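You operate a simulated robot arm through the tools that you are given. There is no shell and no other tool. Be economical: measure what you need, move in short steps, check, and stop when the job is done.

The job below is to be done with a simulated two-armed robot. You get a single attempt, and the scene is never put back.

TASK
Pick up the grey drop with one hand, pass it to the other hand and put it on the bench left of the rod rest.

It is judged by the outcome, as a careful person would: the job done as asked, and still so three seconds after it is handed in. It fails if anything else is knocked over, pushed out of place, dropped, spilled or broken.

THE ROBOT
Two 6-joint arms with two-finger grippers on one trunk, on a base that drives. Base frame: it is fixed to the floor where the robot stands at the start and does not move with it; the origin is under the middle of the robot, x ahead of it, y to its left, z up; the surface under the hand at the start is at about z = 850. Readings come in mm, rad, newtons and seconds.
The left shoulder is at the start at [30, 178, 1013], the right one opposite. With the tool pointing down near the work surface each hand reaches from about 420 to 840 mm from the robot's upright axis, wherever it stands, measured 20 degrees to its own side. Places, roughly: bench left of the rod rest (17x17 cm) [-1180, 100, 840]; grey drop (3x3x13 cm) [500, 0, 900]. Payload 2.54 kg a hand.
Tool frame (each hand has its own): the origin (TCP) lies between the finger pads and is the grasp point; the fingertips stand 30 mm ahead of it; z points along the fingers, y is the line along which they close. The gripper opens to 116 mm. The gripper's body begins 95 mm behind the TCP.
Orientation is that of the tool frame in the base frame, as a unit quaternion [w, x, y, z]. With the fingers straight down and closing along the base's y, the tool's x points along the base's -x, its y along +y and its z along -z.

THE INTERFACE
- The arms move only by the tool step_arm. It takes "left_plan", "right_plan" or both (then of equal length, played together; a hand with none holds still); each is a list of rows, each a list of 3 entries, a list of its own where there are three numbers: the shift along the tool's x, y, z in units of 25 mm (1.0 is 25 mm), then the turn, a rotation vector about the tool's x, y, z in units of 5 degrees (1.0 is 5 degrees), then the gripper command, from -1 (shut) to 1 (fully open), values between in proportion. In form: [[[x, y, z], [wx, wy, wz], gripper], ...]. A call has 1 to 8 rows; each row shifts and turns the commanded pose from where the row before left it, along the tool's axes as they then stand. A call with a number of a shift or a turn outside -1 to 1 is refused whole. Each row takes 0.2 s and may step no farther than 50 mm and 0.15 rad from the row before; otherwise, or with a gripper value out of range, the whole call is refused. Where a pose cannot be reached the arm comes as near as it can. A force on the tool above 40 N (or 10 N above the force at the start of the call, whichever is more), or a blocked arm, ends the call early, and 0.2 s more pass. Each finger travels about 153 mm/s and halts on what it meets, pressing with about 31 N; the grip force reading is that of the motor and also rises with nothing between the fingers. The clock runs only during rows and for 0.2 s after the last one: add rows that do not move to give the fingers time. The reply holds the time, the measured pose of the TCP, the force on the tool along the base axes, the opening and the grip force, in the units named above and with some noise, with the torque about the TCP (base axes, N m) and any sound that the robot's microphone picked up.
- Cameras (640 x 400 px; columns grow to the right, rows downward): "scene" is now at [45.4, -2.5, 1734.6]; the picture's right is [-0.02, -1.00, 0.00], its down [-0.81, 0.02, -0.59] and it looks along [0.59, -0.01, -0.81] (base axes); focal length 263 px, centre (320, 200). "left" rides on the left gripper at [69, 15, -122] in its tool frame; the picture's right is [-0.21, 0.98, 0.00], its down [-0.83, -0.18, -0.53] and it looks along [-0.52, -0.11, 0.85] (tool axes); focal length 251 px, centre (320, 200). "right" rides on the right gripper at [69, -15, -122] in its tool frame; the picture's right is [0.21, 0.98, 0.00], its down [-0.83, 0.18, -0.53] and it looks along [-0.52, 0.11, 0.85] (tool axes); focal length 251 px, centre (320, 200). There is no depth. A picture from a camera that has moved, and an enlarged one, comes with that camera's place and axes in the base frame and with its lens. The place of the scene camera against the robot may be out by one fixed shift of up to 12 mm in any direction.
- get_image(camera): a new picture of that camera. It takes no simulated time.
- lift_body(by): slides the trunk up (or, below 0, down) by that many mm; the arms and the scene camera ride with it, the base frame stays. It gives what a move gives, with no picture.
- base_move(legs): drives the robot by 1 to 6 legs, each [ahead, left, turn to the left] in mm, mm and rad, along the robot's own axes; the way and the turn of a leg run together, so that a leg with both is an arc; at most 1500 mm and 3.142 rad a leg. The arms and the cameras ride along, it lands a little off, and it stops where it bumps. It gives what a move gives.
- pan_tilt(pan, tilt): turns the head with the scene camera to pan (to the left, within 2.496 rad either way) and tilt (down, from -0.506 to 1.204), counted from straight ahead of the robot. It gives what a move gives.
- close_up(camera, box): a new picture of the part [left, top, right, bottom] of that camera's present view, enlarged. It takes no simulated time.
- job_done(): hands the job in; it is judged then, once.

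Go step by step. Nothing tells you exact positions but the pictures and the camera data: compare them with the known pose of the tool, close in by small moves and look again before you grip or let go. The budget is 120 turns and 100 pictures, counting those below and the enlarged ones. Unless the task says otherwise, let go and move clear before handing in.

The tools are called after "Request:" as a command line: name --argument value ..., lists and objects as JSON in quotes. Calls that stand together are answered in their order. step_arm: Moves the arms, as the interface text tells. Its arguments: {"type":"object","properties":{"left_plan":{"type":"array","items":{"type":"array"}},"right_plan":{"type":"array","items":{"type":"array"}}},"required":[]} The other tools are called the same way: lift_body (by) slides the trunk up or down; base_move (legs) drives the base; pan_tilt (pan, tilt) turns the head that bears the scene camera; get_image (camera) takes a picture; close_up (camera, box) takes an enlarged picture of a part of a camera's view; job_done () hands the job in.

At the start:

```text
clock: 0.0
left_tool_pos: [461.3, 260.4, 1116.3]
left_tool_rot: [0.0, 0.001, 1.0, 0.0]
left_force: [-0.4, 0.2, -0.1]
left_torque: [-0.01, -0.02, -0.03]
left_opening: 116.0
left_finger_force: 0.0
right_tool_pos: [543.6, -145.1, 1171.1]
right_tool_rot: [0.0, 0.0, 1.0, -0.001]
right_force: [-0.5, 0.6, 0.0]
right_torque: [0.02, -0.01, -0.03]
right_opening: 116.0
right_finger_force: 0.2
trunk travel left (down, up): [-225.0, 315.0]
robot x, y, heading: [3.8, -1.2, 0.002]
head pan, tilt: [-0.023, 0.941]
```

scene: 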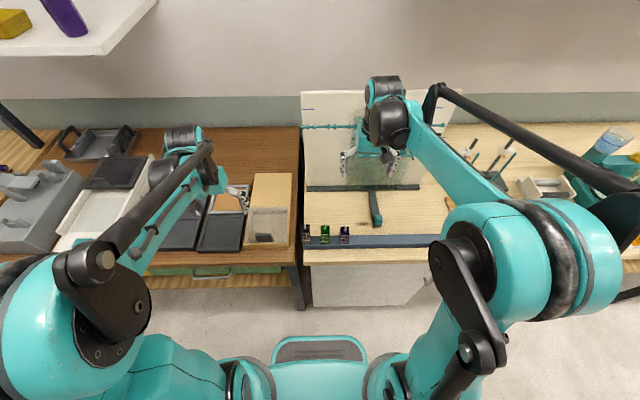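
right: 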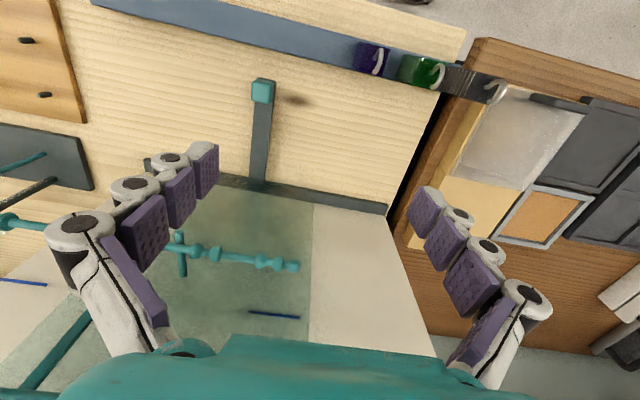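
left: 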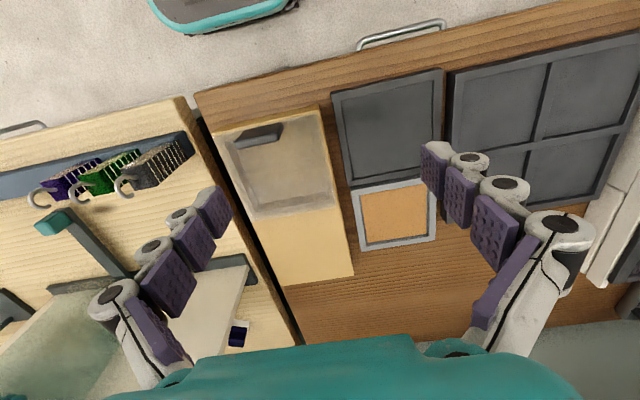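

I see three small upright drops (grey, green, blue) along the front strip of the bench ahead. I'll enlarge the view on them.

Request:
close_up --camera "scene" --box '[280, 200, 380, 262]'

Request:
close_up --camera "left" --box '[20, 100, 260, 250]'

Request:
close_up --camera "right" --box '[320, 20, 540, 157]'

```text
6.40 times, centred on (330, 231) of scene
camera zoom: at [45.4, -2.5, 1734.6], right [-0.02, -1.0, 0.0], down [-0.81, 0.02, -0.59], along [0.59, -0.01, -0.81], focal length 1685 px, centre (256, 2)
```

zoom: 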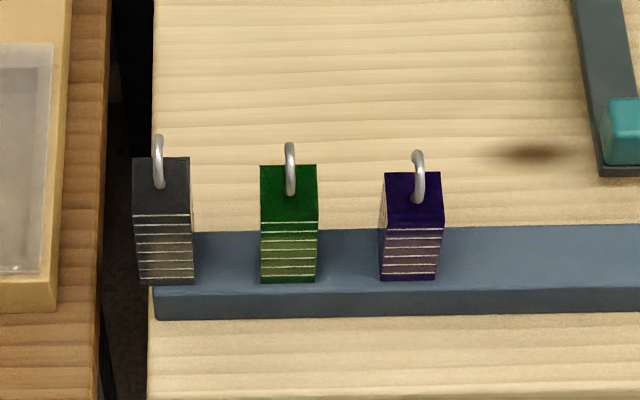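

```text
2.67 times, centred on (140, 175) of left
camera zoom: at [392.8, 277.1, 1237.8], right [0.21, 0.98, 0.0], down [0.83, -0.18, 0.53], along [0.52, -0.11, -0.85], focal length 670 px, centre (800, 267)
```

zoom: 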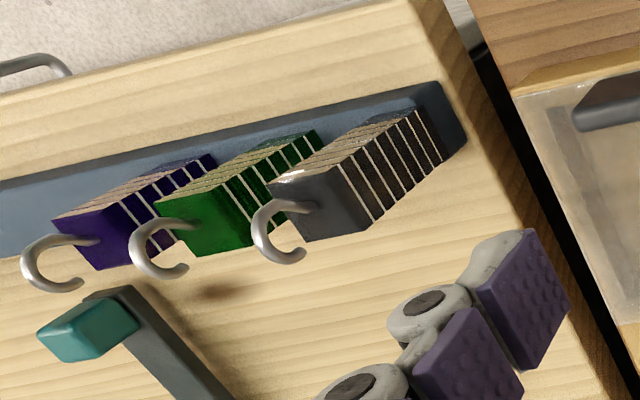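

```text
2.91 times, centred on (430, 88) of right
camera zoom: at [475.3, -160.2, 1290.8], right [-0.21, 0.98, 0.0], down [0.83, 0.18, 0.53], along [0.52, 0.11, -0.85], focal length 731 px, centre (0, 524)
```

zoom: 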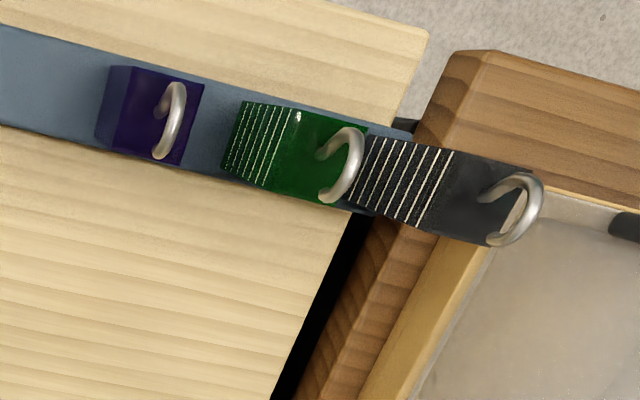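

The grey drop's top triangulates to about (480, 39, 969), its foot to about z 873, with its hook above and the green one about 35 mm to its right. I'll take it low with the left hand pitched forward, so that the right hand can later take the upper part from above; first I back off and pitch the left hand.

Request:
base_move --legs '[[-150, 0, 0]]'

Request:
step_arm --left_plan '[[[0, 0, 0], [0, -1, 0], 1], [[0, 0, 0], [0, -1, 0], 1], [[0, 0, 0], [0, -1, 0], 1], [[0, 0, 0], [0, -1, 0], 1], [[0, 0, 0], [0, -1, 0], 1], [[0, 0, 0], [0, -1, 0], 1], [[0, 0, 0], [0, -1, 0], 1], [[0, 0, 0], [0, -1, 0], 1]]'

```text
clock: 1.4
left_tool_pos: [310.1, 261.3, 1118.3]
left_tool_rot: [0.001, -0.001, 1.0, -0.001]
left_force: [0.0, -0.4, 0.4]
left_torque: [0.01, -0.01, 0.01]
left_opening: 115.9
left_finger_force: 0.0
right_tool_pos: [394.2, -145.2, 1170.1]
right_tool_rot: [0.001, -0.001, 1.0, 0.0]
right_force: [-0.5, 0.0, 0.0]
right_torque: [0.01, -0.04, -0.03]
right_opening: 115.8
right_finger_force: 0.0
trunk travel left (down, up): [-225.0, 315.0]
robot x, y, heading: [-145.2, -3.2, -0.001]
head pan, tilt: [-0.023, 0.941]
```

```text
clock: 3.2
left_tool_pos: [311.2, 262.0, 1117.0]
left_tool_rot: [0.343, 0.0, 0.939, 0.0]
left_force: [-0.2, -0.2, -0.3]
left_torque: [0.01, -0.02, 0.02]
left_opening: 116.0
left_finger_force: 0.0
right_tool_pos: [394.2, -145.4, 1170.4]
right_tool_rot: [0.0, 0.0, 1.0, 0.0]
right_force: [-0.3, -0.9, 0.4]
right_torque: [0.0, -0.03, -0.01]
right_opening: 116.0
right_finger_force: 0.1
trunk travel left (down, up): [-225.0, 315.0]
robot x, y, heading: [-148.2, -2.1, -0.002]
head pan, tilt: [-0.023, 0.941]
```

The hand pitches forward as wanted. I'll add the last 10 degrees and start bringing it across in front of the drop, high and with narrowed fingers.

Request:
step_arm --left_plan '[[[0, 0, 0], [0, -1, 0], 0.5], [[0, 0, 0], [0, -1, 0], 0], [[0, -1, 0], [0, 0, 0], -0.03], [[0, -1, 0], [0, 0, 0], -0.03], [[0, -1, 0], [0, 0, 0], -0.03], [[0, -1, 0], [0, 0, 0], -0.03], [[0, -1, 0], [0, 0, 0], -0.03], [[0, -1, 0], [0, 0, 0], -0.03]]'

Request:
get_image --camera "left"

Request:
get_image --camera "scene"

```text
clock: 5.0
left_tool_pos: [310.2, 113.6, 1117.1]
left_tool_rot: [0.423, 0.0, 0.906, 0.0]
left_force: [-0.1, -0.4, -0.5]
left_torque: [0.01, 0.0, -0.01]
left_opening: 56.4
left_finger_force: 0.1
right_tool_pos: [394.7, -145.7, 1170.1]
right_tool_rot: [0.0, 0.0, 1.0, 0.0]
right_force: [-0.4, -0.6, -0.6]
right_torque: [0.02, -0.01, -0.03]
right_opening: 115.9
right_finger_force: 0.1
trunk travel left (down, up): [-225.0, 315.0]
robot x, y, heading: [-151.6, -4.7, -0.0]
head pan, tilt: [-0.023, 0.941]
```

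```text
93 pictures are left
camera left: at [172.9, 127.4, 1141.6], right [0.14, 0.98, 0.17], down [0.12, -0.18, 0.98], along [0.98, -0.11, -0.14], focal length 251 px, centre (320, 200)
```

left: 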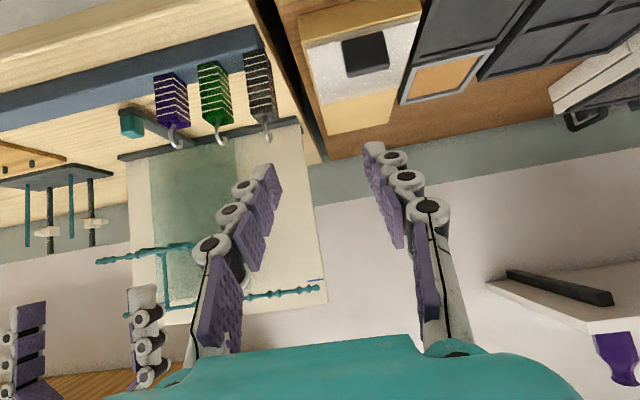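

```text
92 pictures are left
camera scene: at [-103.8, -3.0, 1734.6], right [-0.02, -1.0, 0.0], down [-0.81, 0.02, -0.59], along [0.59, -0.01, -0.81], focal length 263 px, centre (320, 200)
```

scene: 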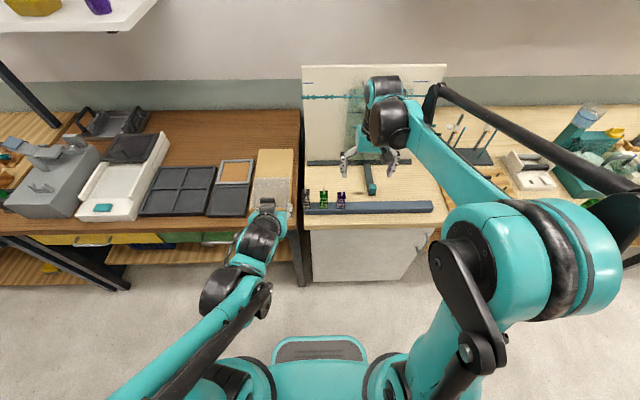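

The pitched arm is comfortable. I'll move to the pre-grasp point about 100 mm short of the drop along the fingers.

Request:
step_arm --left_plan '[[[0.31, -0.6, 0.6], [0, 0, 0], -0.03], [[0.31, -0.6, 0.8], [0, 0, 0], -0.03], [[0.31, -0.6, 0.8], [0, 0, 0], -0.03], [[0.31, -0.6, 0.8], [0, 0, 0], -0.03], [[0.31, -0.6, 0.8], [0, 0, 0], -0.03], [[0.31, 0, 0.8], [0, 0, 0], -0.03], [[0.31, 0, 0.8], [0, 0, 0], -0.03]]'

Request:
get_image --camera "left"

Request:
get_image --camera "scene"

Request:
close_up --camera "right" --box '[280, 120, 600, 320]'

```text
clock: 6.6
left_tool_pos: [390.8, 31.6, 1006.0]
left_tool_rot: [0.421, 0.0, 0.907, 0.0]
left_force: [0.3, 0.1, -0.5]
left_torque: [-0.02, 0.02, 0.04]
left_opening: 56.4
left_finger_force: 0.1
left hand out of reach, approached as far as the arm can: row 6, 7
right_tool_pos: [394.8, -145.8, 1170.4]
right_tool_rot: [-0.001, 0.001, 1.0, 0.0]
right_force: [1.1, 0.1, 0.3]
right_torque: [0.0, 0.03, 0.0]
right_opening: 116.0
right_finger_force: 0.2
trunk travel left (down, up): [-225.0, 315.0]
robot x, y, heading: [-151.0, -0.2, 0.004]
head pan, tilt: [-0.023, 0.941]
```

```text
91 pictures are left
camera left: at [253.4, 47.5, 1030.8], right [0.14, 0.98, 0.16], down [0.13, -0.18, 0.98], along [0.98, -0.11, -0.15], focal length 251 px, centre (320, 200)
```

left: 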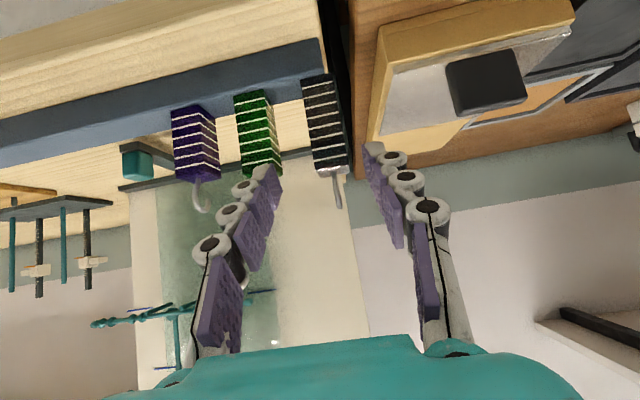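

```text
90 pictures are left
camera scene: at [-102.5, -3.0, 1734.6], right [-0.02, -1.0, 0.0], down [-0.81, 0.02, -0.59], along [0.59, -0.01, -0.81], focal length 263 px, centre (320, 200)
```

scene: 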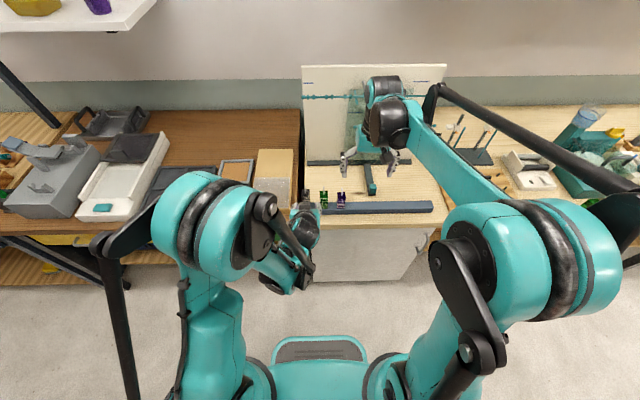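

```text
2.00 times, centred on (440, 220) of right
camera zoom: at [327.1, -160.8, 1290.4], right [-0.21, 0.98, 0.0], down [0.83, 0.18, 0.53], along [0.52, 0.11, -0.85], focal length 503 px, centre (80, 160)
```

zoom: 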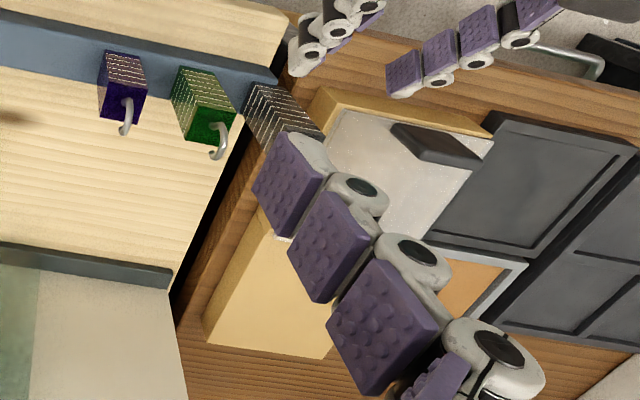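

The arm reaches its limit going lower, so I'll slide the trunk down instead; nothing is under the hands there except free air in front of the bench edge and over the strip.

Request:
lift_body --by -84

Request:
close_up --camera "left" --box '[160, 20, 480, 220]'

Request:
close_up --camera "scene" --box '[240, 160, 400, 260]'

Request:
close_up --camera "right" --box '[280, 60, 600, 260]'

```text
clock: 7.8
left_tool_pos: [389.2, 31.4, 922.8]
left_tool_rot: [0.42, 0.0, 0.907, 0.0]
left_force: [-0.1, 0.5, -0.2]
left_torque: [-0.03, 0.01, 0.01]
left_opening: 56.1
left_finger_force: 0.0
right_tool_pos: [395.3, -145.2, 1085.7]
right_tool_rot: [0.0, -0.001, 1.0, 0.0]
right_force: [0.1, -0.8, 1.1]
right_torque: [0.04, -0.04, -0.01]
right_opening: 116.0
right_finger_force: 0.1
trunk travel left (down, up): [-141.0, 399.0]
robot x, y, heading: [-149.3, 1.6, 0.003]
head pan, tilt: [-0.023, 0.941]
```

```text
2.00 times, centred on (320, 120) of left
camera zoom: at [252.5, 47.9, 947.5], right [0.14, 0.98, 0.16], down [0.12, -0.18, 0.98], along [0.98, -0.11, -0.15], focal length 503 px, centre (320, 360)
```

zoom: 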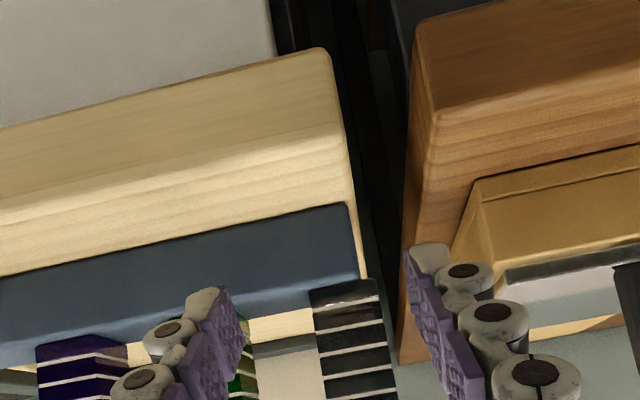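

```text
4.00 times, centred on (320, 210) of scene
camera zoom: at [-103.9, -2.5, 1650.8], right [-0.02, -1.0, 0.0], down [-0.81, 0.02, -0.59], along [0.59, -0.01, -0.81], focal length 1053 px, centre (320, 160)
```

zoom: 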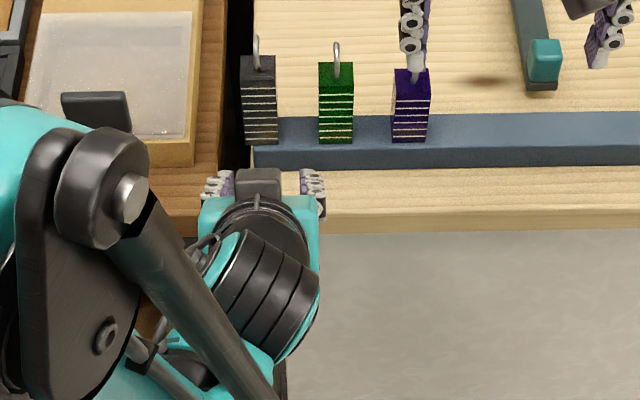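

```text
2.00 times, centred on (440, 160) of right
camera zoom: at [326.1, -160.4, 1207.1], right [-0.21, 0.98, 0.0], down [0.83, 0.18, 0.53], along [0.52, 0.11, -0.85], focal length 503 px, centre (80, 280)
```

zoom: 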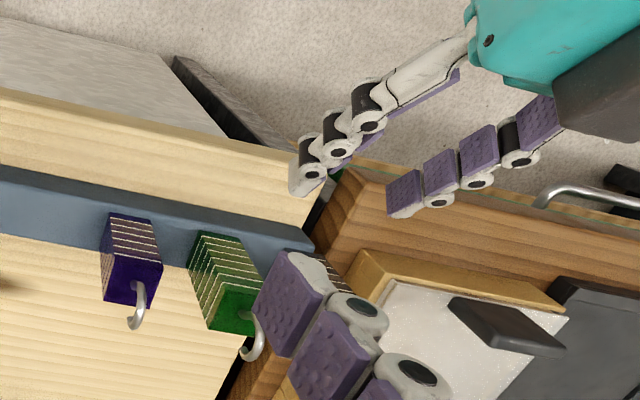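

The left camera puts the drop's front face at x≈468, its middle at y≈40 and its foot at z≈884, standing on the strip's end. I'll align y and advance about half way, then look.

Request:
step_arm --left_plan '[[[0, 0.34, 0], [0, 0, 0], -0.03], [[-0.36, 0, 0.43], [0, 0, 0], -0.03], [[-0.36, 0, 0.43], [0, 0, 0], -0.03], [[-0.36, 0, 0.43], [0, 0, 0], -0.03]]'

Request:
get_image --camera "left"

Request:
close_up --camera "scene" --box '[260, 160, 360, 222]'

Request:
close_up --camera "right" --box '[280, 60, 600, 260]'

```text
clock: 8.8
left_tool_pos: [433.2, 40.2, 923.3]
left_tool_rot: [0.421, 0.001, 0.907, 0.0]
left_force: [0.4, 0.2, 0.6]
left_torque: [0.01, 0.01, 0.03]
left_opening: 55.8
left_finger_force: 0.0
right_tool_pos: [395.3, -146.0, 1085.1]
right_tool_rot: [0.001, 0.0, 1.0, 0.0]
right_force: [-0.6, 0.1, 0.0]
right_torque: [0.03, -0.01, -0.02]
right_opening: 116.0
right_finger_force: 0.1
trunk travel left (down, up): [-141.0, 399.0]
robot x, y, heading: [-148.7, 0.5, -0.002]
head pan, tilt: [-0.023, 0.941]
```

```text
85 pictures are left
camera left: at [295.6, 55.7, 947.9], right [0.14, 0.98, 0.16], down [0.13, -0.18, 0.98], along [0.98, -0.11, -0.15], focal length 251 px, centre (320, 200)
```

left: 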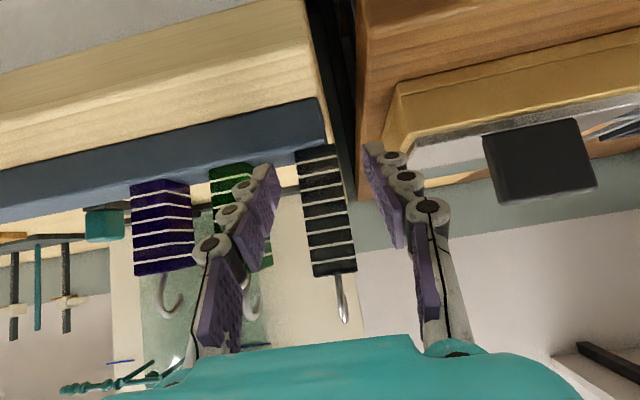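

```text
6.40 times, centred on (310, 191) of scene
camera zoom: at [-103.0, -2.7, 1650.6], right [-0.02, -1.0, 0.0], down [-0.81, 0.02, -0.59], along [0.59, -0.01, -0.81], focal length 1685 px, centre (384, 258)
```

zoom: 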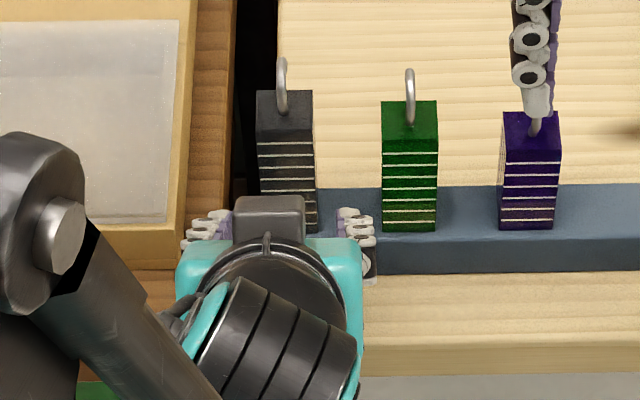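

```text
2.00 times, centred on (440, 160) of right
camera zoom: at [326.7, -160.5, 1206.6], right [-0.21, 0.98, 0.0], down [0.83, 0.18, 0.53], along [0.52, 0.11, -0.85], focal length 503 px, centre (80, 280)
```

zoom: 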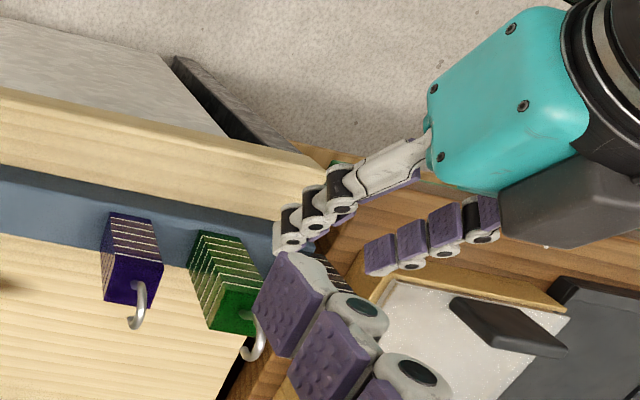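

Alignment is good (drop centre y≈40, between the fingers). I narrow the opening to about 44 mm for clearance from the green drop and the box, then advance the last 42 mm and look before gripping.

Request:
step_arm --left_plan '[[[0, 0, 0], [0, 0, 0], -0.24], [[-0.33, 0, 0.44], [0, 0, 0], -0.24], [[-0.33, 0, 0.44], [0, 0, 0], -0.24], [[-0.33, 0, 0.44], [0, 0, 0], -0.24]]'

Request:
get_image --camera "left"

Request:
close_up --camera "scene" --box '[260, 160, 360, 222]'

```text
clock: 9.8
left_tool_pos: [475.0, 40.3, 921.4]
left_tool_rot: [0.421, 0.0, 0.907, 0.0]
left_force: [0.1, 0.7, 1.1]
left_torque: [0.02, 0.03, 0.03]
left_opening: 44.0
left_finger_force: 0.0
right_tool_pos: [395.6, -145.7, 1084.9]
right_tool_rot: [0.0, 0.0, 1.0, -0.001]
right_force: [0.7, 0.5, -0.3]
right_torque: [-0.02, 0.0, 0.02]
right_opening: 116.2
right_finger_force: 0.0
trunk travel left (down, up): [-141.0, 399.0]
robot x, y, heading: [-151.4, -0.3, -0.001]
head pan, tilt: [-0.023, 0.941]
```

```text
82 pictures are left
camera left: at [337.0, 54.9, 945.4], right [0.14, 0.98, 0.16], down [0.12, -0.18, 0.98], along [0.98, -0.11, -0.15], focal length 251 px, centre (320, 200)
```

left: 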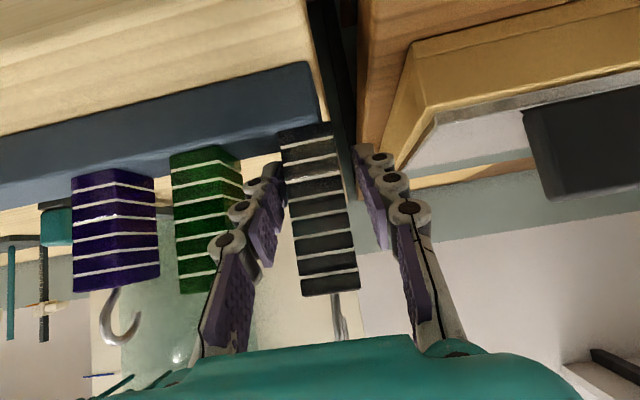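

```text
6.40 times, centred on (310, 191) of scene
camera zoom: at [-103.2, -2.6, 1650.6], right [-0.02, -1.0, 0.0], down [-0.81, 0.02, -0.59], along [0.59, -0.01, -0.81], focal length 1685 px, centre (384, 258)
```

zoom: 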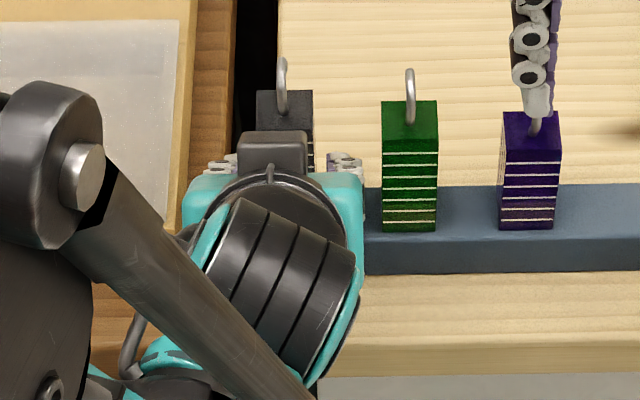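

The fingers straddle the drop's lower half without touching. Now I close.

Request:
step_arm --left_plan '[[[0, 0, 0], [0, 0, 0], -0.5], [[0, 0, 0], [0, 0, 0], -1], [[0, 0, 0], [0, 0, 0], -1], [[0, 0, 0], [0, 0, 0], -1]]'

Request:
get_image --camera "left"

```text
clock: 10.8
left_tool_pos: [473.8, 39.2, 921.6]
left_tool_rot: [0.421, 0.0, 0.907, 0.0]
left_force: [1.0, -1.3, 3.4]
left_torque: [-0.06, -0.05, 0.01]
left_opening: 29.3
left_finger_force: 30.6
right_tool_pos: [395.4, -146.4, 1086.4]
right_tool_rot: [0.0, -0.001, 1.0, 0.0]
right_force: [-0.1, -0.5, -0.4]
right_torque: [-0.01, 0.03, -0.01]
right_opening: 116.0
right_finger_force: 0.0
trunk travel left (down, up): [-141.0, 399.0]
robot x, y, heading: [-147.2, 0.5, -0.0]
head pan, tilt: [-0.023, 0.941]
```

```text
80 pictures are left
camera left: at [336.6, 54.8, 945.7], right [0.14, 0.98, 0.16], down [0.12, -0.18, 0.98], along [0.98, -0.11, -0.15], focal length 251 px, centre (320, 200)
```

left: 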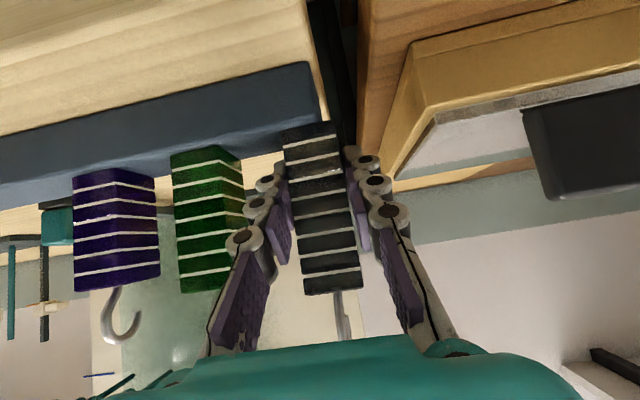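

The drop is held (29 mm, 31 N). I lift it straight up with the trunk, then back off from the bench.

Request:
lift_body --by 160

Request:
base_move --legs '[[-200, 0, 0]]'

Request:
get_image --camera "left"

Request:
get_image --camera "scene"

Request:
get_image --camera "right"

```text
clock: 12.6
left_tool_pos: [473.2, 38.5, 1080.8]
left_tool_rot: [0.421, 0.0, 0.907, -0.001]
left_force: [0.9, 0.1, -0.9]
left_torque: [0.01, 0.0, 0.02]
left_opening: 29.3
left_finger_force: 30.6
right_tool_pos: [395.3, -145.4, 1246.1]
right_tool_rot: [0.0, 0.0, 1.0, 0.001]
right_force: [-0.1, 0.2, -0.5]
right_torque: [0.0, 0.03, 0.01]
right_opening: 116.1
right_finger_force: 0.1
trunk travel left (down, up): [-301.0, 239.0]
robot x, y, heading: [-148.9, 1.1, -0.001]
head pan, tilt: [-0.023, 0.941]
```

```text
clock: 14.2
left_tool_pos: [277.7, 43.5, 1081.1]
left_tool_rot: [0.422, -0.002, 0.907, 0.001]
left_force: [-0.4, 0.5, -1.2]
left_torque: [0.01, 0.03, 0.0]
left_opening: 29.3
left_finger_force: 30.7
right_tool_pos: [198.7, -143.2, 1245.7]
right_tool_rot: [0.0, -0.003, 1.0, 0.0]
right_force: [-0.5, -0.4, 1.1]
right_torque: [0.0, -0.02, -0.03]
right_opening: 116.1
right_finger_force: 0.0
trunk travel left (down, up): [-301.0, 239.0]
robot x, y, heading: [-345.6, 0.1, 0.006]
head pan, tilt: [-0.023, 0.941]
```

```text
79 pictures are left
camera left: at [140.2, 57.3, 1105.8], right [0.13, 0.98, 0.16], down [0.13, -0.18, 0.98], along [0.98, -0.11, -0.15], focal length 251 px, centre (320, 200)
```

left: 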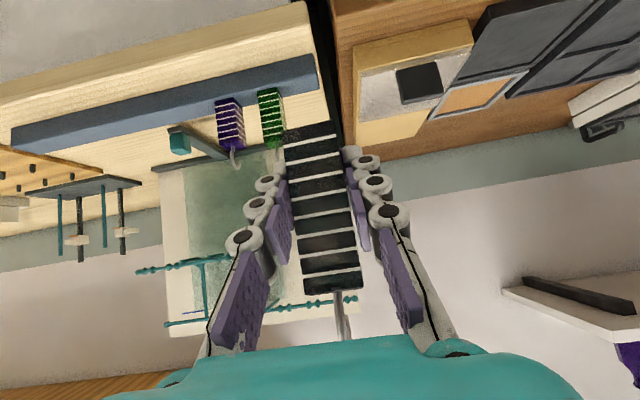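

```text
78 pictures are left
camera scene: at [-300.2, -2.8, 1810.7], right [-0.02, -1.0, 0.0], down [-0.81, 0.01, -0.59], along [0.59, -0.01, -0.81], focal length 263 px, centre (320, 200)
```

scene: 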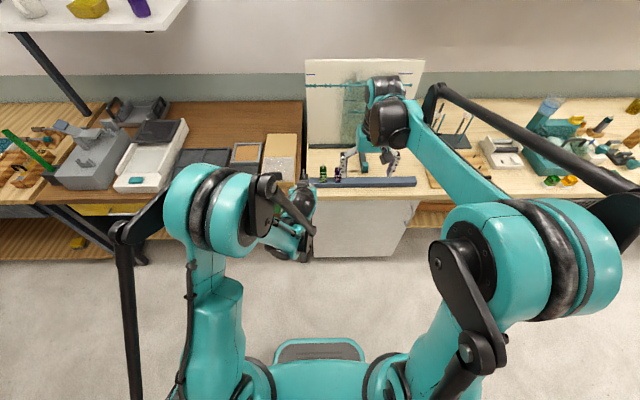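

```text
77 pictures are left
camera right: at [130.8, -158.2, 1367.1], right [-0.22, 0.98, 0.0], down [0.82, 0.19, 0.53], along [0.52, 0.12, -0.85], focal length 251 px, centre (320, 200)
```

right: 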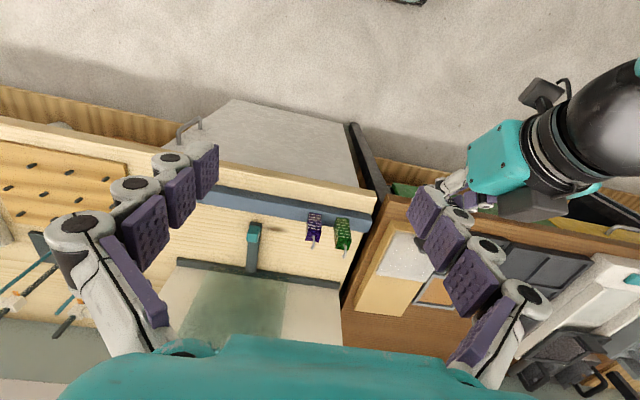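

The drop is lifted clear and the other two stand unmoved. Before turning around I look behind with the head.

Request:
pan_tilt --pan 2.45 --tilt 0.65

Request:
get_image --camera "scene"

Request:
pan_tilt --pan -2.45 --tilt 0.65

Request:
get_image --camera "scene"

```text
clock: 16.4
left_tool_pos: [276.7, 42.5, 1082.1]
left_tool_rot: [0.421, -0.002, 0.907, 0.001]
left_force: [0.0, 0.4, -1.9]
left_torque: [0.0, 0.0, 0.01]
left_opening: 29.2
left_finger_force: 31.1
right_tool_pos: [199.9, -143.6, 1245.7]
right_tool_rot: [0.0, -0.002, 1.0, 0.0]
right_force: [0.3, 0.6, 0.5]
right_torque: [0.02, -0.01, 0.01]
right_opening: 116.1
right_finger_force: 0.0
trunk travel left (down, up): [-301.0, 239.0]
robot x, y, heading: [-346.2, -1.0, 0.007]
head pan, tilt: [2.45, 0.649]
```

```text
76 pictures are left
camera scene: at [-439.4, 53.4, 1834.2], right [0.63, 0.77, 0.0], down [0.47, -0.38, -0.8], along [-0.62, 0.5, -0.6], focal length 263 px, centre (320, 200)
```

scene: 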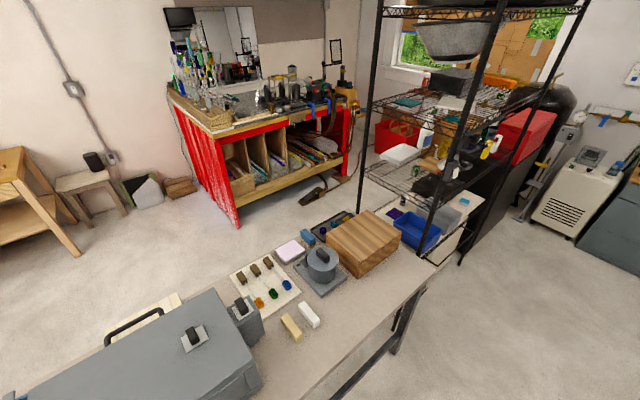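

```text
clock: 20.3
left_tool_pos: [278.1, 42.5, 1080.6]
left_tool_rot: [0.421, -0.002, 0.907, 0.001]
left_force: [-0.4, -0.6, -2.1]
left_torque: [0.02, -0.06, 0.01]
left_opening: 29.1
left_finger_force: 31.2
right_tool_pos: [201.3, -142.1, 1245.7]
right_tool_rot: [0.0, -0.003, 1.0, -0.001]
right_force: [-0.3, 0.6, -0.5]
right_torque: [0.01, 0.01, 0.0]
right_opening: 116.2
right_finger_force: 0.1
trunk travel left (down, up): [-301.0, 239.0]
robot x, y, heading: [-343.6, -2.2, 0.007]
head pan, tilt: [-2.45, 0.649]
```

```text
75 pictures are left
camera scene: at [-438.8, -57.3, 1834.2], right [-0.64, 0.77, 0.0], down [0.46, 0.39, -0.8], along [-0.61, -0.51, -0.6], focal length 263 px, centre (320, 200)
```

scene: 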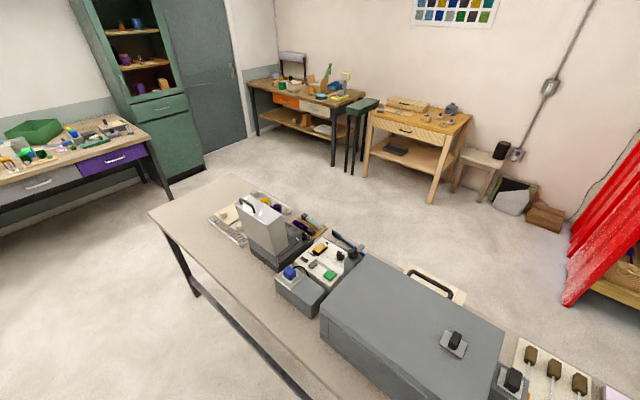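

A table stands behind with a large grey case and small parts. I do the hand-over here in free air first: head back to the front, then the right hand goes forward and over the drop's upper end, staying above the hook.

Request:
pan_tilt --pan 0.0 --tilt 0.95

Request:
step_arm --right_plan '[[[-0.88, 0, 0], [0, 0, 0], 0.5], [[-0.88, 0, 0], [0, 0, 0], 0.1], [[-0.88, 0, 0], [0, 0, 0], 0.1], [[-0.88, 1, 0], [0, 0, 0], 0.1], [[0, 1, 0], [0, 0, 0], 0.1], [[0, 1, 0], [0, 0, 0], 0.1], [[0, 1, 0], [0, 0, 0], 0.1]]'

Request:
get_image --camera "scene"

Request:
get_image --camera "right"

```text
clock: 22.5
left_tool_pos: [276.8, 42.8, 1080.8]
left_tool_rot: [0.421, -0.003, 0.907, 0.001]
left_force: [-0.4, 0.0, -2.6]
left_torque: [0.01, -0.01, -0.02]
left_opening: 29.1
left_finger_force: 30.9
right_tool_pos: [200.2, -143.7, 1246.0]
right_tool_rot: [-0.001, -0.003, 1.0, 0.0]
right_force: [0.0, -0.1, -0.2]
right_torque: [0.0, -0.03, 0.03]
right_opening: 115.9
right_finger_force: 0.0
trunk travel left (down, up): [-301.0, 239.0]
robot x, y, heading: [-347.0, -0.5, 0.006]
head pan, tilt: [0.0, 0.949]
```

```text
clock: 24.1
left_tool_pos: [276.8, 42.9, 1080.7]
left_tool_rot: [0.421, -0.003, 0.907, 0.002]
left_force: [-0.9, 0.3, -2.0]
left_torque: [-0.06, 0.0, 0.05]
left_opening: 29.1
left_finger_force: 30.9
right_tool_pos: [288.0, -40.9, 1246.2]
right_tool_rot: [0.0, -0.003, 1.0, 0.001]
right_force: [-0.3, 0.7, 0.8]
right_torque: [-0.05, 0.0, -0.01]
right_opening: 64.0
right_finger_force: 0.1
trunk travel left (down, up): [-301.0, 239.0]
robot x, y, heading: [-347.2, -3.8, 0.004]
head pan, tilt: [0.0, 0.949]
```

```text
74 pictures are left
camera scene: at [-299.6, 0.0, 1810.0], right [0.01, -1.0, 0.0], down [-0.81, 0.0, -0.58], along [0.58, 0.0, -0.81], focal length 263 px, centre (320, 200)
```

scene: 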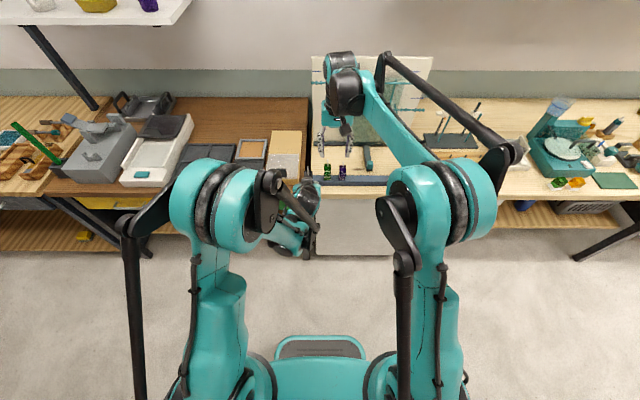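

```text
73 pictures are left
camera right: at [219.9, -56.5, 1367.6], right [-0.22, 0.98, 0.0], down [0.82, 0.19, 0.53], along [0.52, 0.12, -0.85], focal length 251 px, centre (320, 200)
```

right: 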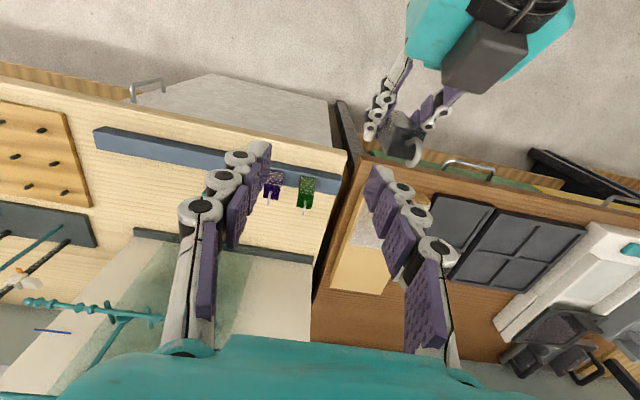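

The right hand is at the right depth; I continue left until nearly over the drop, still above the hook, and measure.

Request:
step_arm --right_plan '[[[0, 0.9, 0], [0, 0, 0], 0.1], [[0, 0.9, 0], [0, 0, 0], 0.1], [[0, 0.9, 0], [0, 0, 0], 0.1]]'

Request:
get_image --camera "right"

Request:
get_image --camera "left"

Request:
close_up --camera "scene" --box '[240, 40, 400, 280]'

```text
clock: 24.9
left_tool_pos: [278.3, 43.0, 1080.8]
left_tool_rot: [0.421, -0.004, 0.907, 0.002]
left_force: [-0.3, -0.2, -2.3]
left_torque: [-0.01, 0.01, 0.0]
left_opening: 29.3
left_finger_force: 31.3
right_tool_pos: [288.8, 28.2, 1247.6]
right_tool_rot: [0.0, -0.003, 1.0, -0.002]
right_force: [0.3, 0.3, -0.3]
right_torque: [-0.02, -0.01, 0.01]
right_opening: 63.7
right_finger_force: 0.0
trunk travel left (down, up): [-301.0, 239.0]
robot x, y, heading: [-342.3, -0.8, 0.006]
head pan, tilt: [0.0, 0.949]
```

```text
72 pictures are left
camera right: at [219.7, 12.5, 1368.2], right [-0.22, 0.98, 0.0], down [0.83, 0.19, 0.53], along [0.52, 0.12, -0.85], focal length 251 px, centre (320, 200)
```

right: 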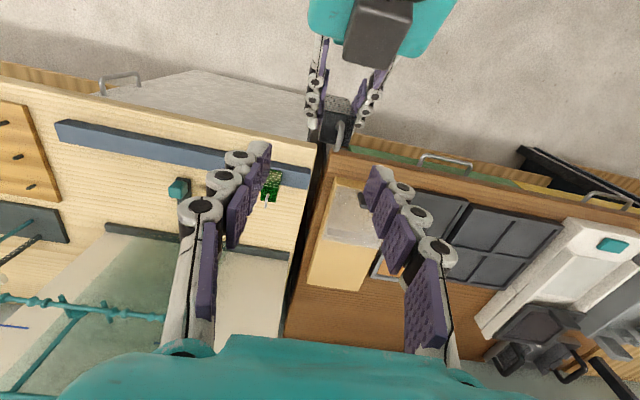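

```text
71 pictures are left
camera left: at [141.1, 58.0, 1105.3], right [0.13, 0.98, 0.16], down [0.13, -0.18, 0.98], along [0.98, -0.11, -0.15], focal length 251 px, centre (320, 200)
```

left: 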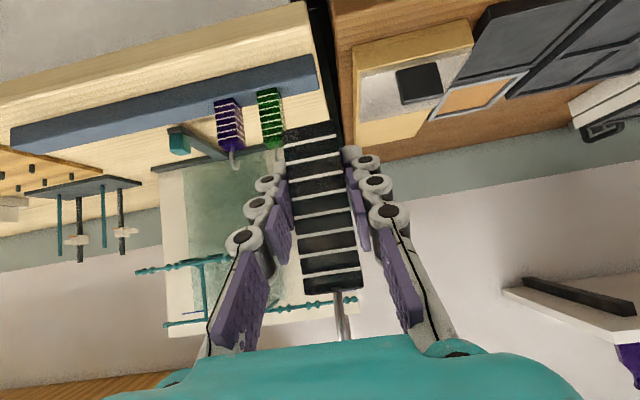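

```text
1.67 times, centred on (320, 160) of scene
camera zoom: at [-299.2, 0.3, 1810.0], right [0.01, -1.0, 0.0], down [-0.81, 0.0, -0.58], along [0.58, 0.0, -0.81], focal length 439 px, centre (320, 267)
```

zoom: 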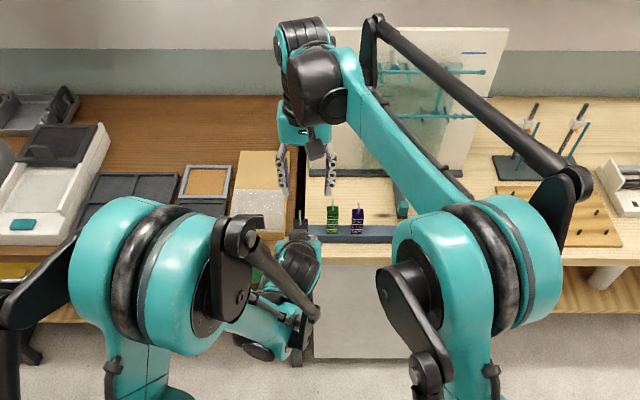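

I enlarge the right camera's view of the drop to measure its top.

Request:
close_up --camera "right" --box '[256, 50, 416, 150]'

Request:
close_up --camera "left" --box '[240, 100, 400, 350]'

```text
4.00 times, centred on (336, 100) of right
camera zoom: at [219.7, 12.5, 1368.2], right [-0.22, 0.98, 0.0], down [0.83, 0.19, 0.53], along [0.52, 0.12, -0.85], focal length 1006 px, centre (256, 600)
```

zoom: 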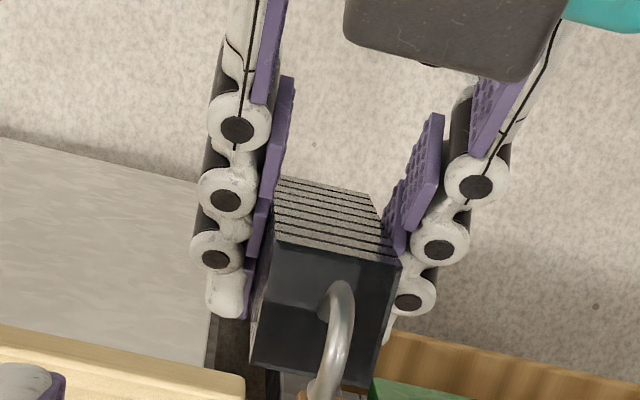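

```text
1.60 times, centred on (320, 225) of left
camera zoom: at [141.1, 58.0, 1105.3], right [0.13, 0.98, 0.16], down [0.13, -0.18, 0.98], along [0.98, -0.11, -0.15], focal length 402 px, centre (320, 160)
```

zoom: 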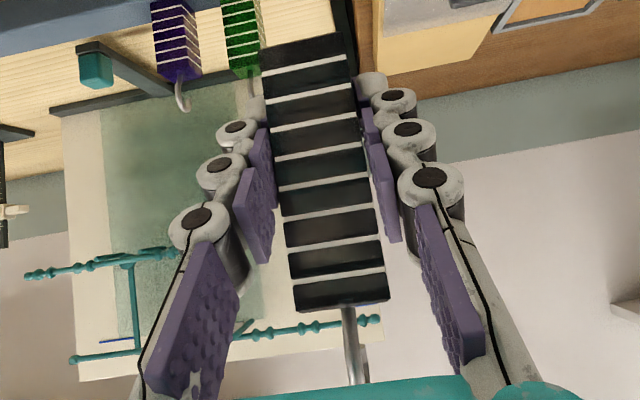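

The drop's top centre is at about (284, 44, 1131). I centre above it and descend to just over finger contact height, then look.

Request:
step_arm --right_plan '[[[0.16, 0.62, 0], [0, 0, 0], 0.1], [[0, 0, 0.8], [0, 0, 0], 0.1], [[0, 0, 0.8], [0, 0, 0], 0.1], [[0, 0, 0.8], [0, 0, 0], 0.1], [[0, 0, 0.8], [0, 0, 0], 0.1]]'

Request:
get_image --camera "right"

Request:
get_image --camera "left"

```text
clock: 26.1
left_tool_pos: [277.7, 43.2, 1081.4]
left_tool_rot: [0.421, -0.003, 0.907, 0.002]
left_force: [-0.2, -0.7, -3.0]
left_torque: [0.03, -0.02, -0.02]
left_opening: 29.2
left_finger_force: 31.4
right_tool_pos: [283.0, 40.6, 1167.4]
right_tool_rot: [0.0, -0.003, 1.0, 0.0]
right_force: [0.1, -0.2, 0.5]
right_torque: [0.01, 0.01, -0.02]
right_opening: 64.1
right_finger_force: 0.1
trunk travel left (down, up): [-301.0, 239.0]
robot x, y, heading: [-344.4, -2.2, 0.002]
head pan, tilt: [0.0, 0.949]
```

```text
67 pictures are left
camera right: at [215.1, 26.0, 1287.5], right [-0.22, 0.98, 0.0], down [0.83, 0.19, 0.53], along [0.52, 0.12, -0.85], focal length 251 px, centre (320, 200)
```

right: 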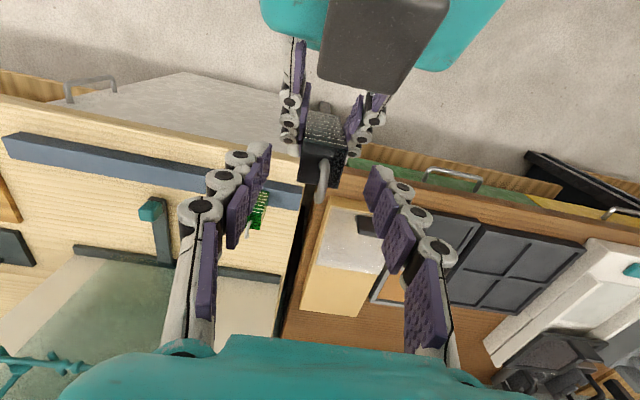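

```text
66 pictures are left
camera left: at [141.2, 57.2, 1105.3], right [0.13, 0.98, 0.16], down [0.13, -0.18, 0.98], along [0.98, -0.11, -0.15], focal length 251 px, centre (320, 200)
```

left: 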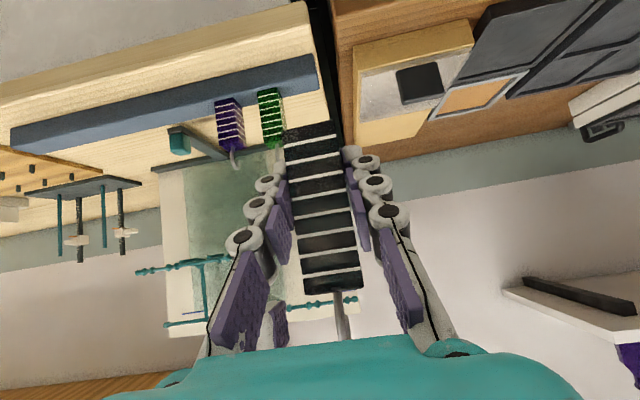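

Clearances look fine. I go down the remaining 35 mm in small steps with a small sideways correction.

Request:
step_arm --right_plan '[[[-0.08, 0.12, 0.4], [0, 0, 0], 0.1], [[0, 0, 0.5], [0, 0, 0], 0.1], [[0, 0, 0.5], [0, 0, 0], 0.1]]'

Request:
get_image --camera "right"

Request:
close_up --camera "left" --box '[200, 180, 440, 350]'

```text
clock: 26.9
left_tool_pos: [279.1, 42.8, 1081.3]
left_tool_rot: [0.421, -0.003, 0.907, 0.001]
left_force: [1.5, 0.2, -1.8]
left_torque: [0.02, 0.04, -0.03]
left_opening: 29.2
left_finger_force: 31.2
right_tool_pos: [284.6, 43.2, 1130.4]
right_tool_rot: [0.0, -0.001, 1.0, 0.0]
right_force: [0.8, 0.7, 0.5]
right_torque: [0.0, 0.01, 0.03]
right_opening: 63.8
right_finger_force: 0.0
trunk travel left (down, up): [-301.0, 239.0]
robot x, y, heading: [-344.9, 1.5, 0.005]
head pan, tilt: [0.0, 0.949]
```

```text
65 pictures are left
camera right: at [216.3, 27.9, 1251.4], right [-0.22, 0.98, 0.0], down [0.83, 0.19, 0.53], along [0.52, 0.12, -0.85], focal length 251 px, centre (320, 200)
```

right: 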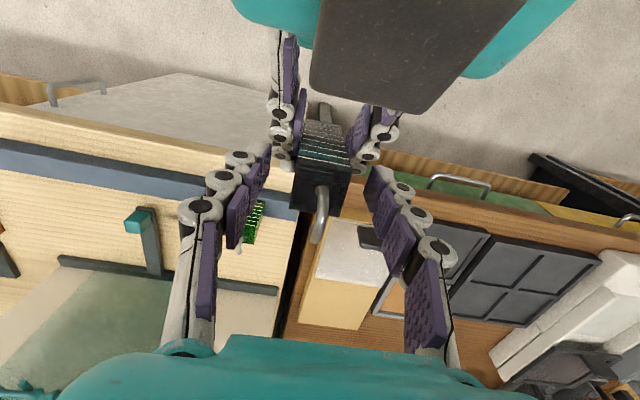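

```text
2.35 times, centred on (320, 265) of left
camera zoom: at [141.2, 57.4, 1105.3], right [0.13, 0.98, 0.16], down [0.13, -0.18, 0.98], along [0.98, -0.11, -0.15], focal length 592 px, centre (320, 47)
```

zoom: 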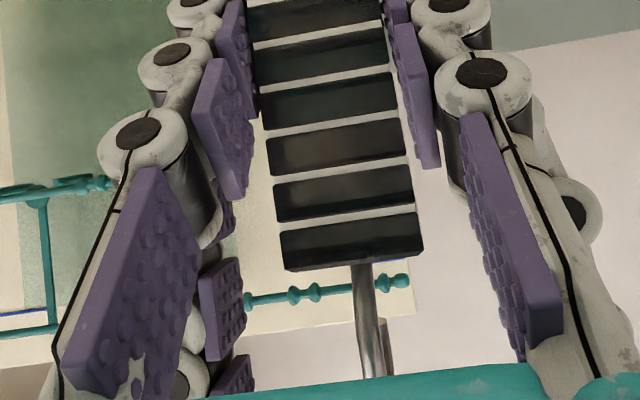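

The right fingertips overlap the drop's top ~30 mm, above the left fingers. I close the right hand.

Request:
step_arm --right_plan '[[[0, 0, 0], [0, 0, 0], -0.3], [[0, 0, 0], [0, 0, 0], -0.6], [[0, 0, 0], [0, 0, 0], -1], [[0, 0, 0], [0, 0, 0], -1]]'

Request:
get_image --camera "right"

Request:
close_up --camera "left" --box '[200, 180, 440, 350]'

```text
clock: 27.9
left_tool_pos: [277.5, 42.6, 1081.5]
left_tool_rot: [0.421, -0.003, 0.907, 0.002]
left_force: [-0.5, 3.6, -1.5]
left_torque: [-0.01, 0.03, -0.04]
left_opening: 29.0
left_finger_force: 30.9
right_tool_pos: [284.5, 43.0, 1132.0]
right_tool_rot: [0.001, -0.003, 1.0, 0.001]
right_force: [-0.2, -3.3, -0.2]
right_torque: [-0.18, -0.03, 0.09]
right_opening: 29.1
right_finger_force: 30.9
trunk travel left (down, up): [-301.0, 239.0]
robot x, y, heading: [-345.5, 1.5, 0.005]
head pan, tilt: [0.0, 0.949]
```

```text
63 pictures are left
camera right: at [216.0, 27.6, 1251.8], right [-0.22, 0.98, 0.0], down [0.82, 0.19, 0.53], along [0.52, 0.12, -0.85], focal length 251 px, centre (320, 200)
```

right: 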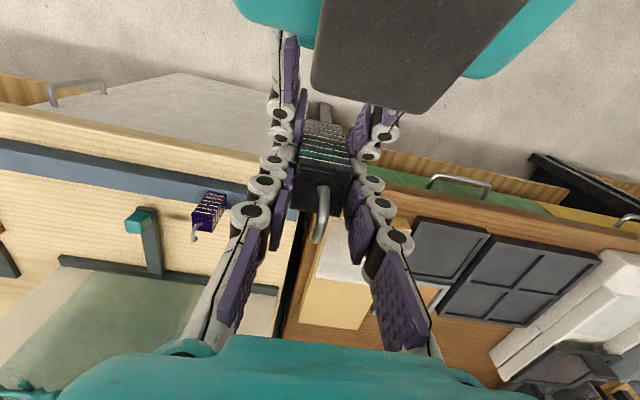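

```text
2.35 times, centred on (320, 265) of left
camera zoom: at [140.9, 57.4, 1105.4], right [0.13, 0.98, 0.16], down [0.13, -0.18, 0.98], along [0.98, -0.11, -0.15], focal length 592 px, centre (320, 47)
```

zoom: 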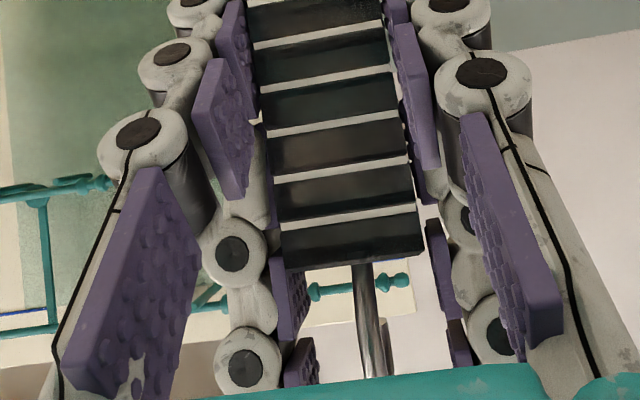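

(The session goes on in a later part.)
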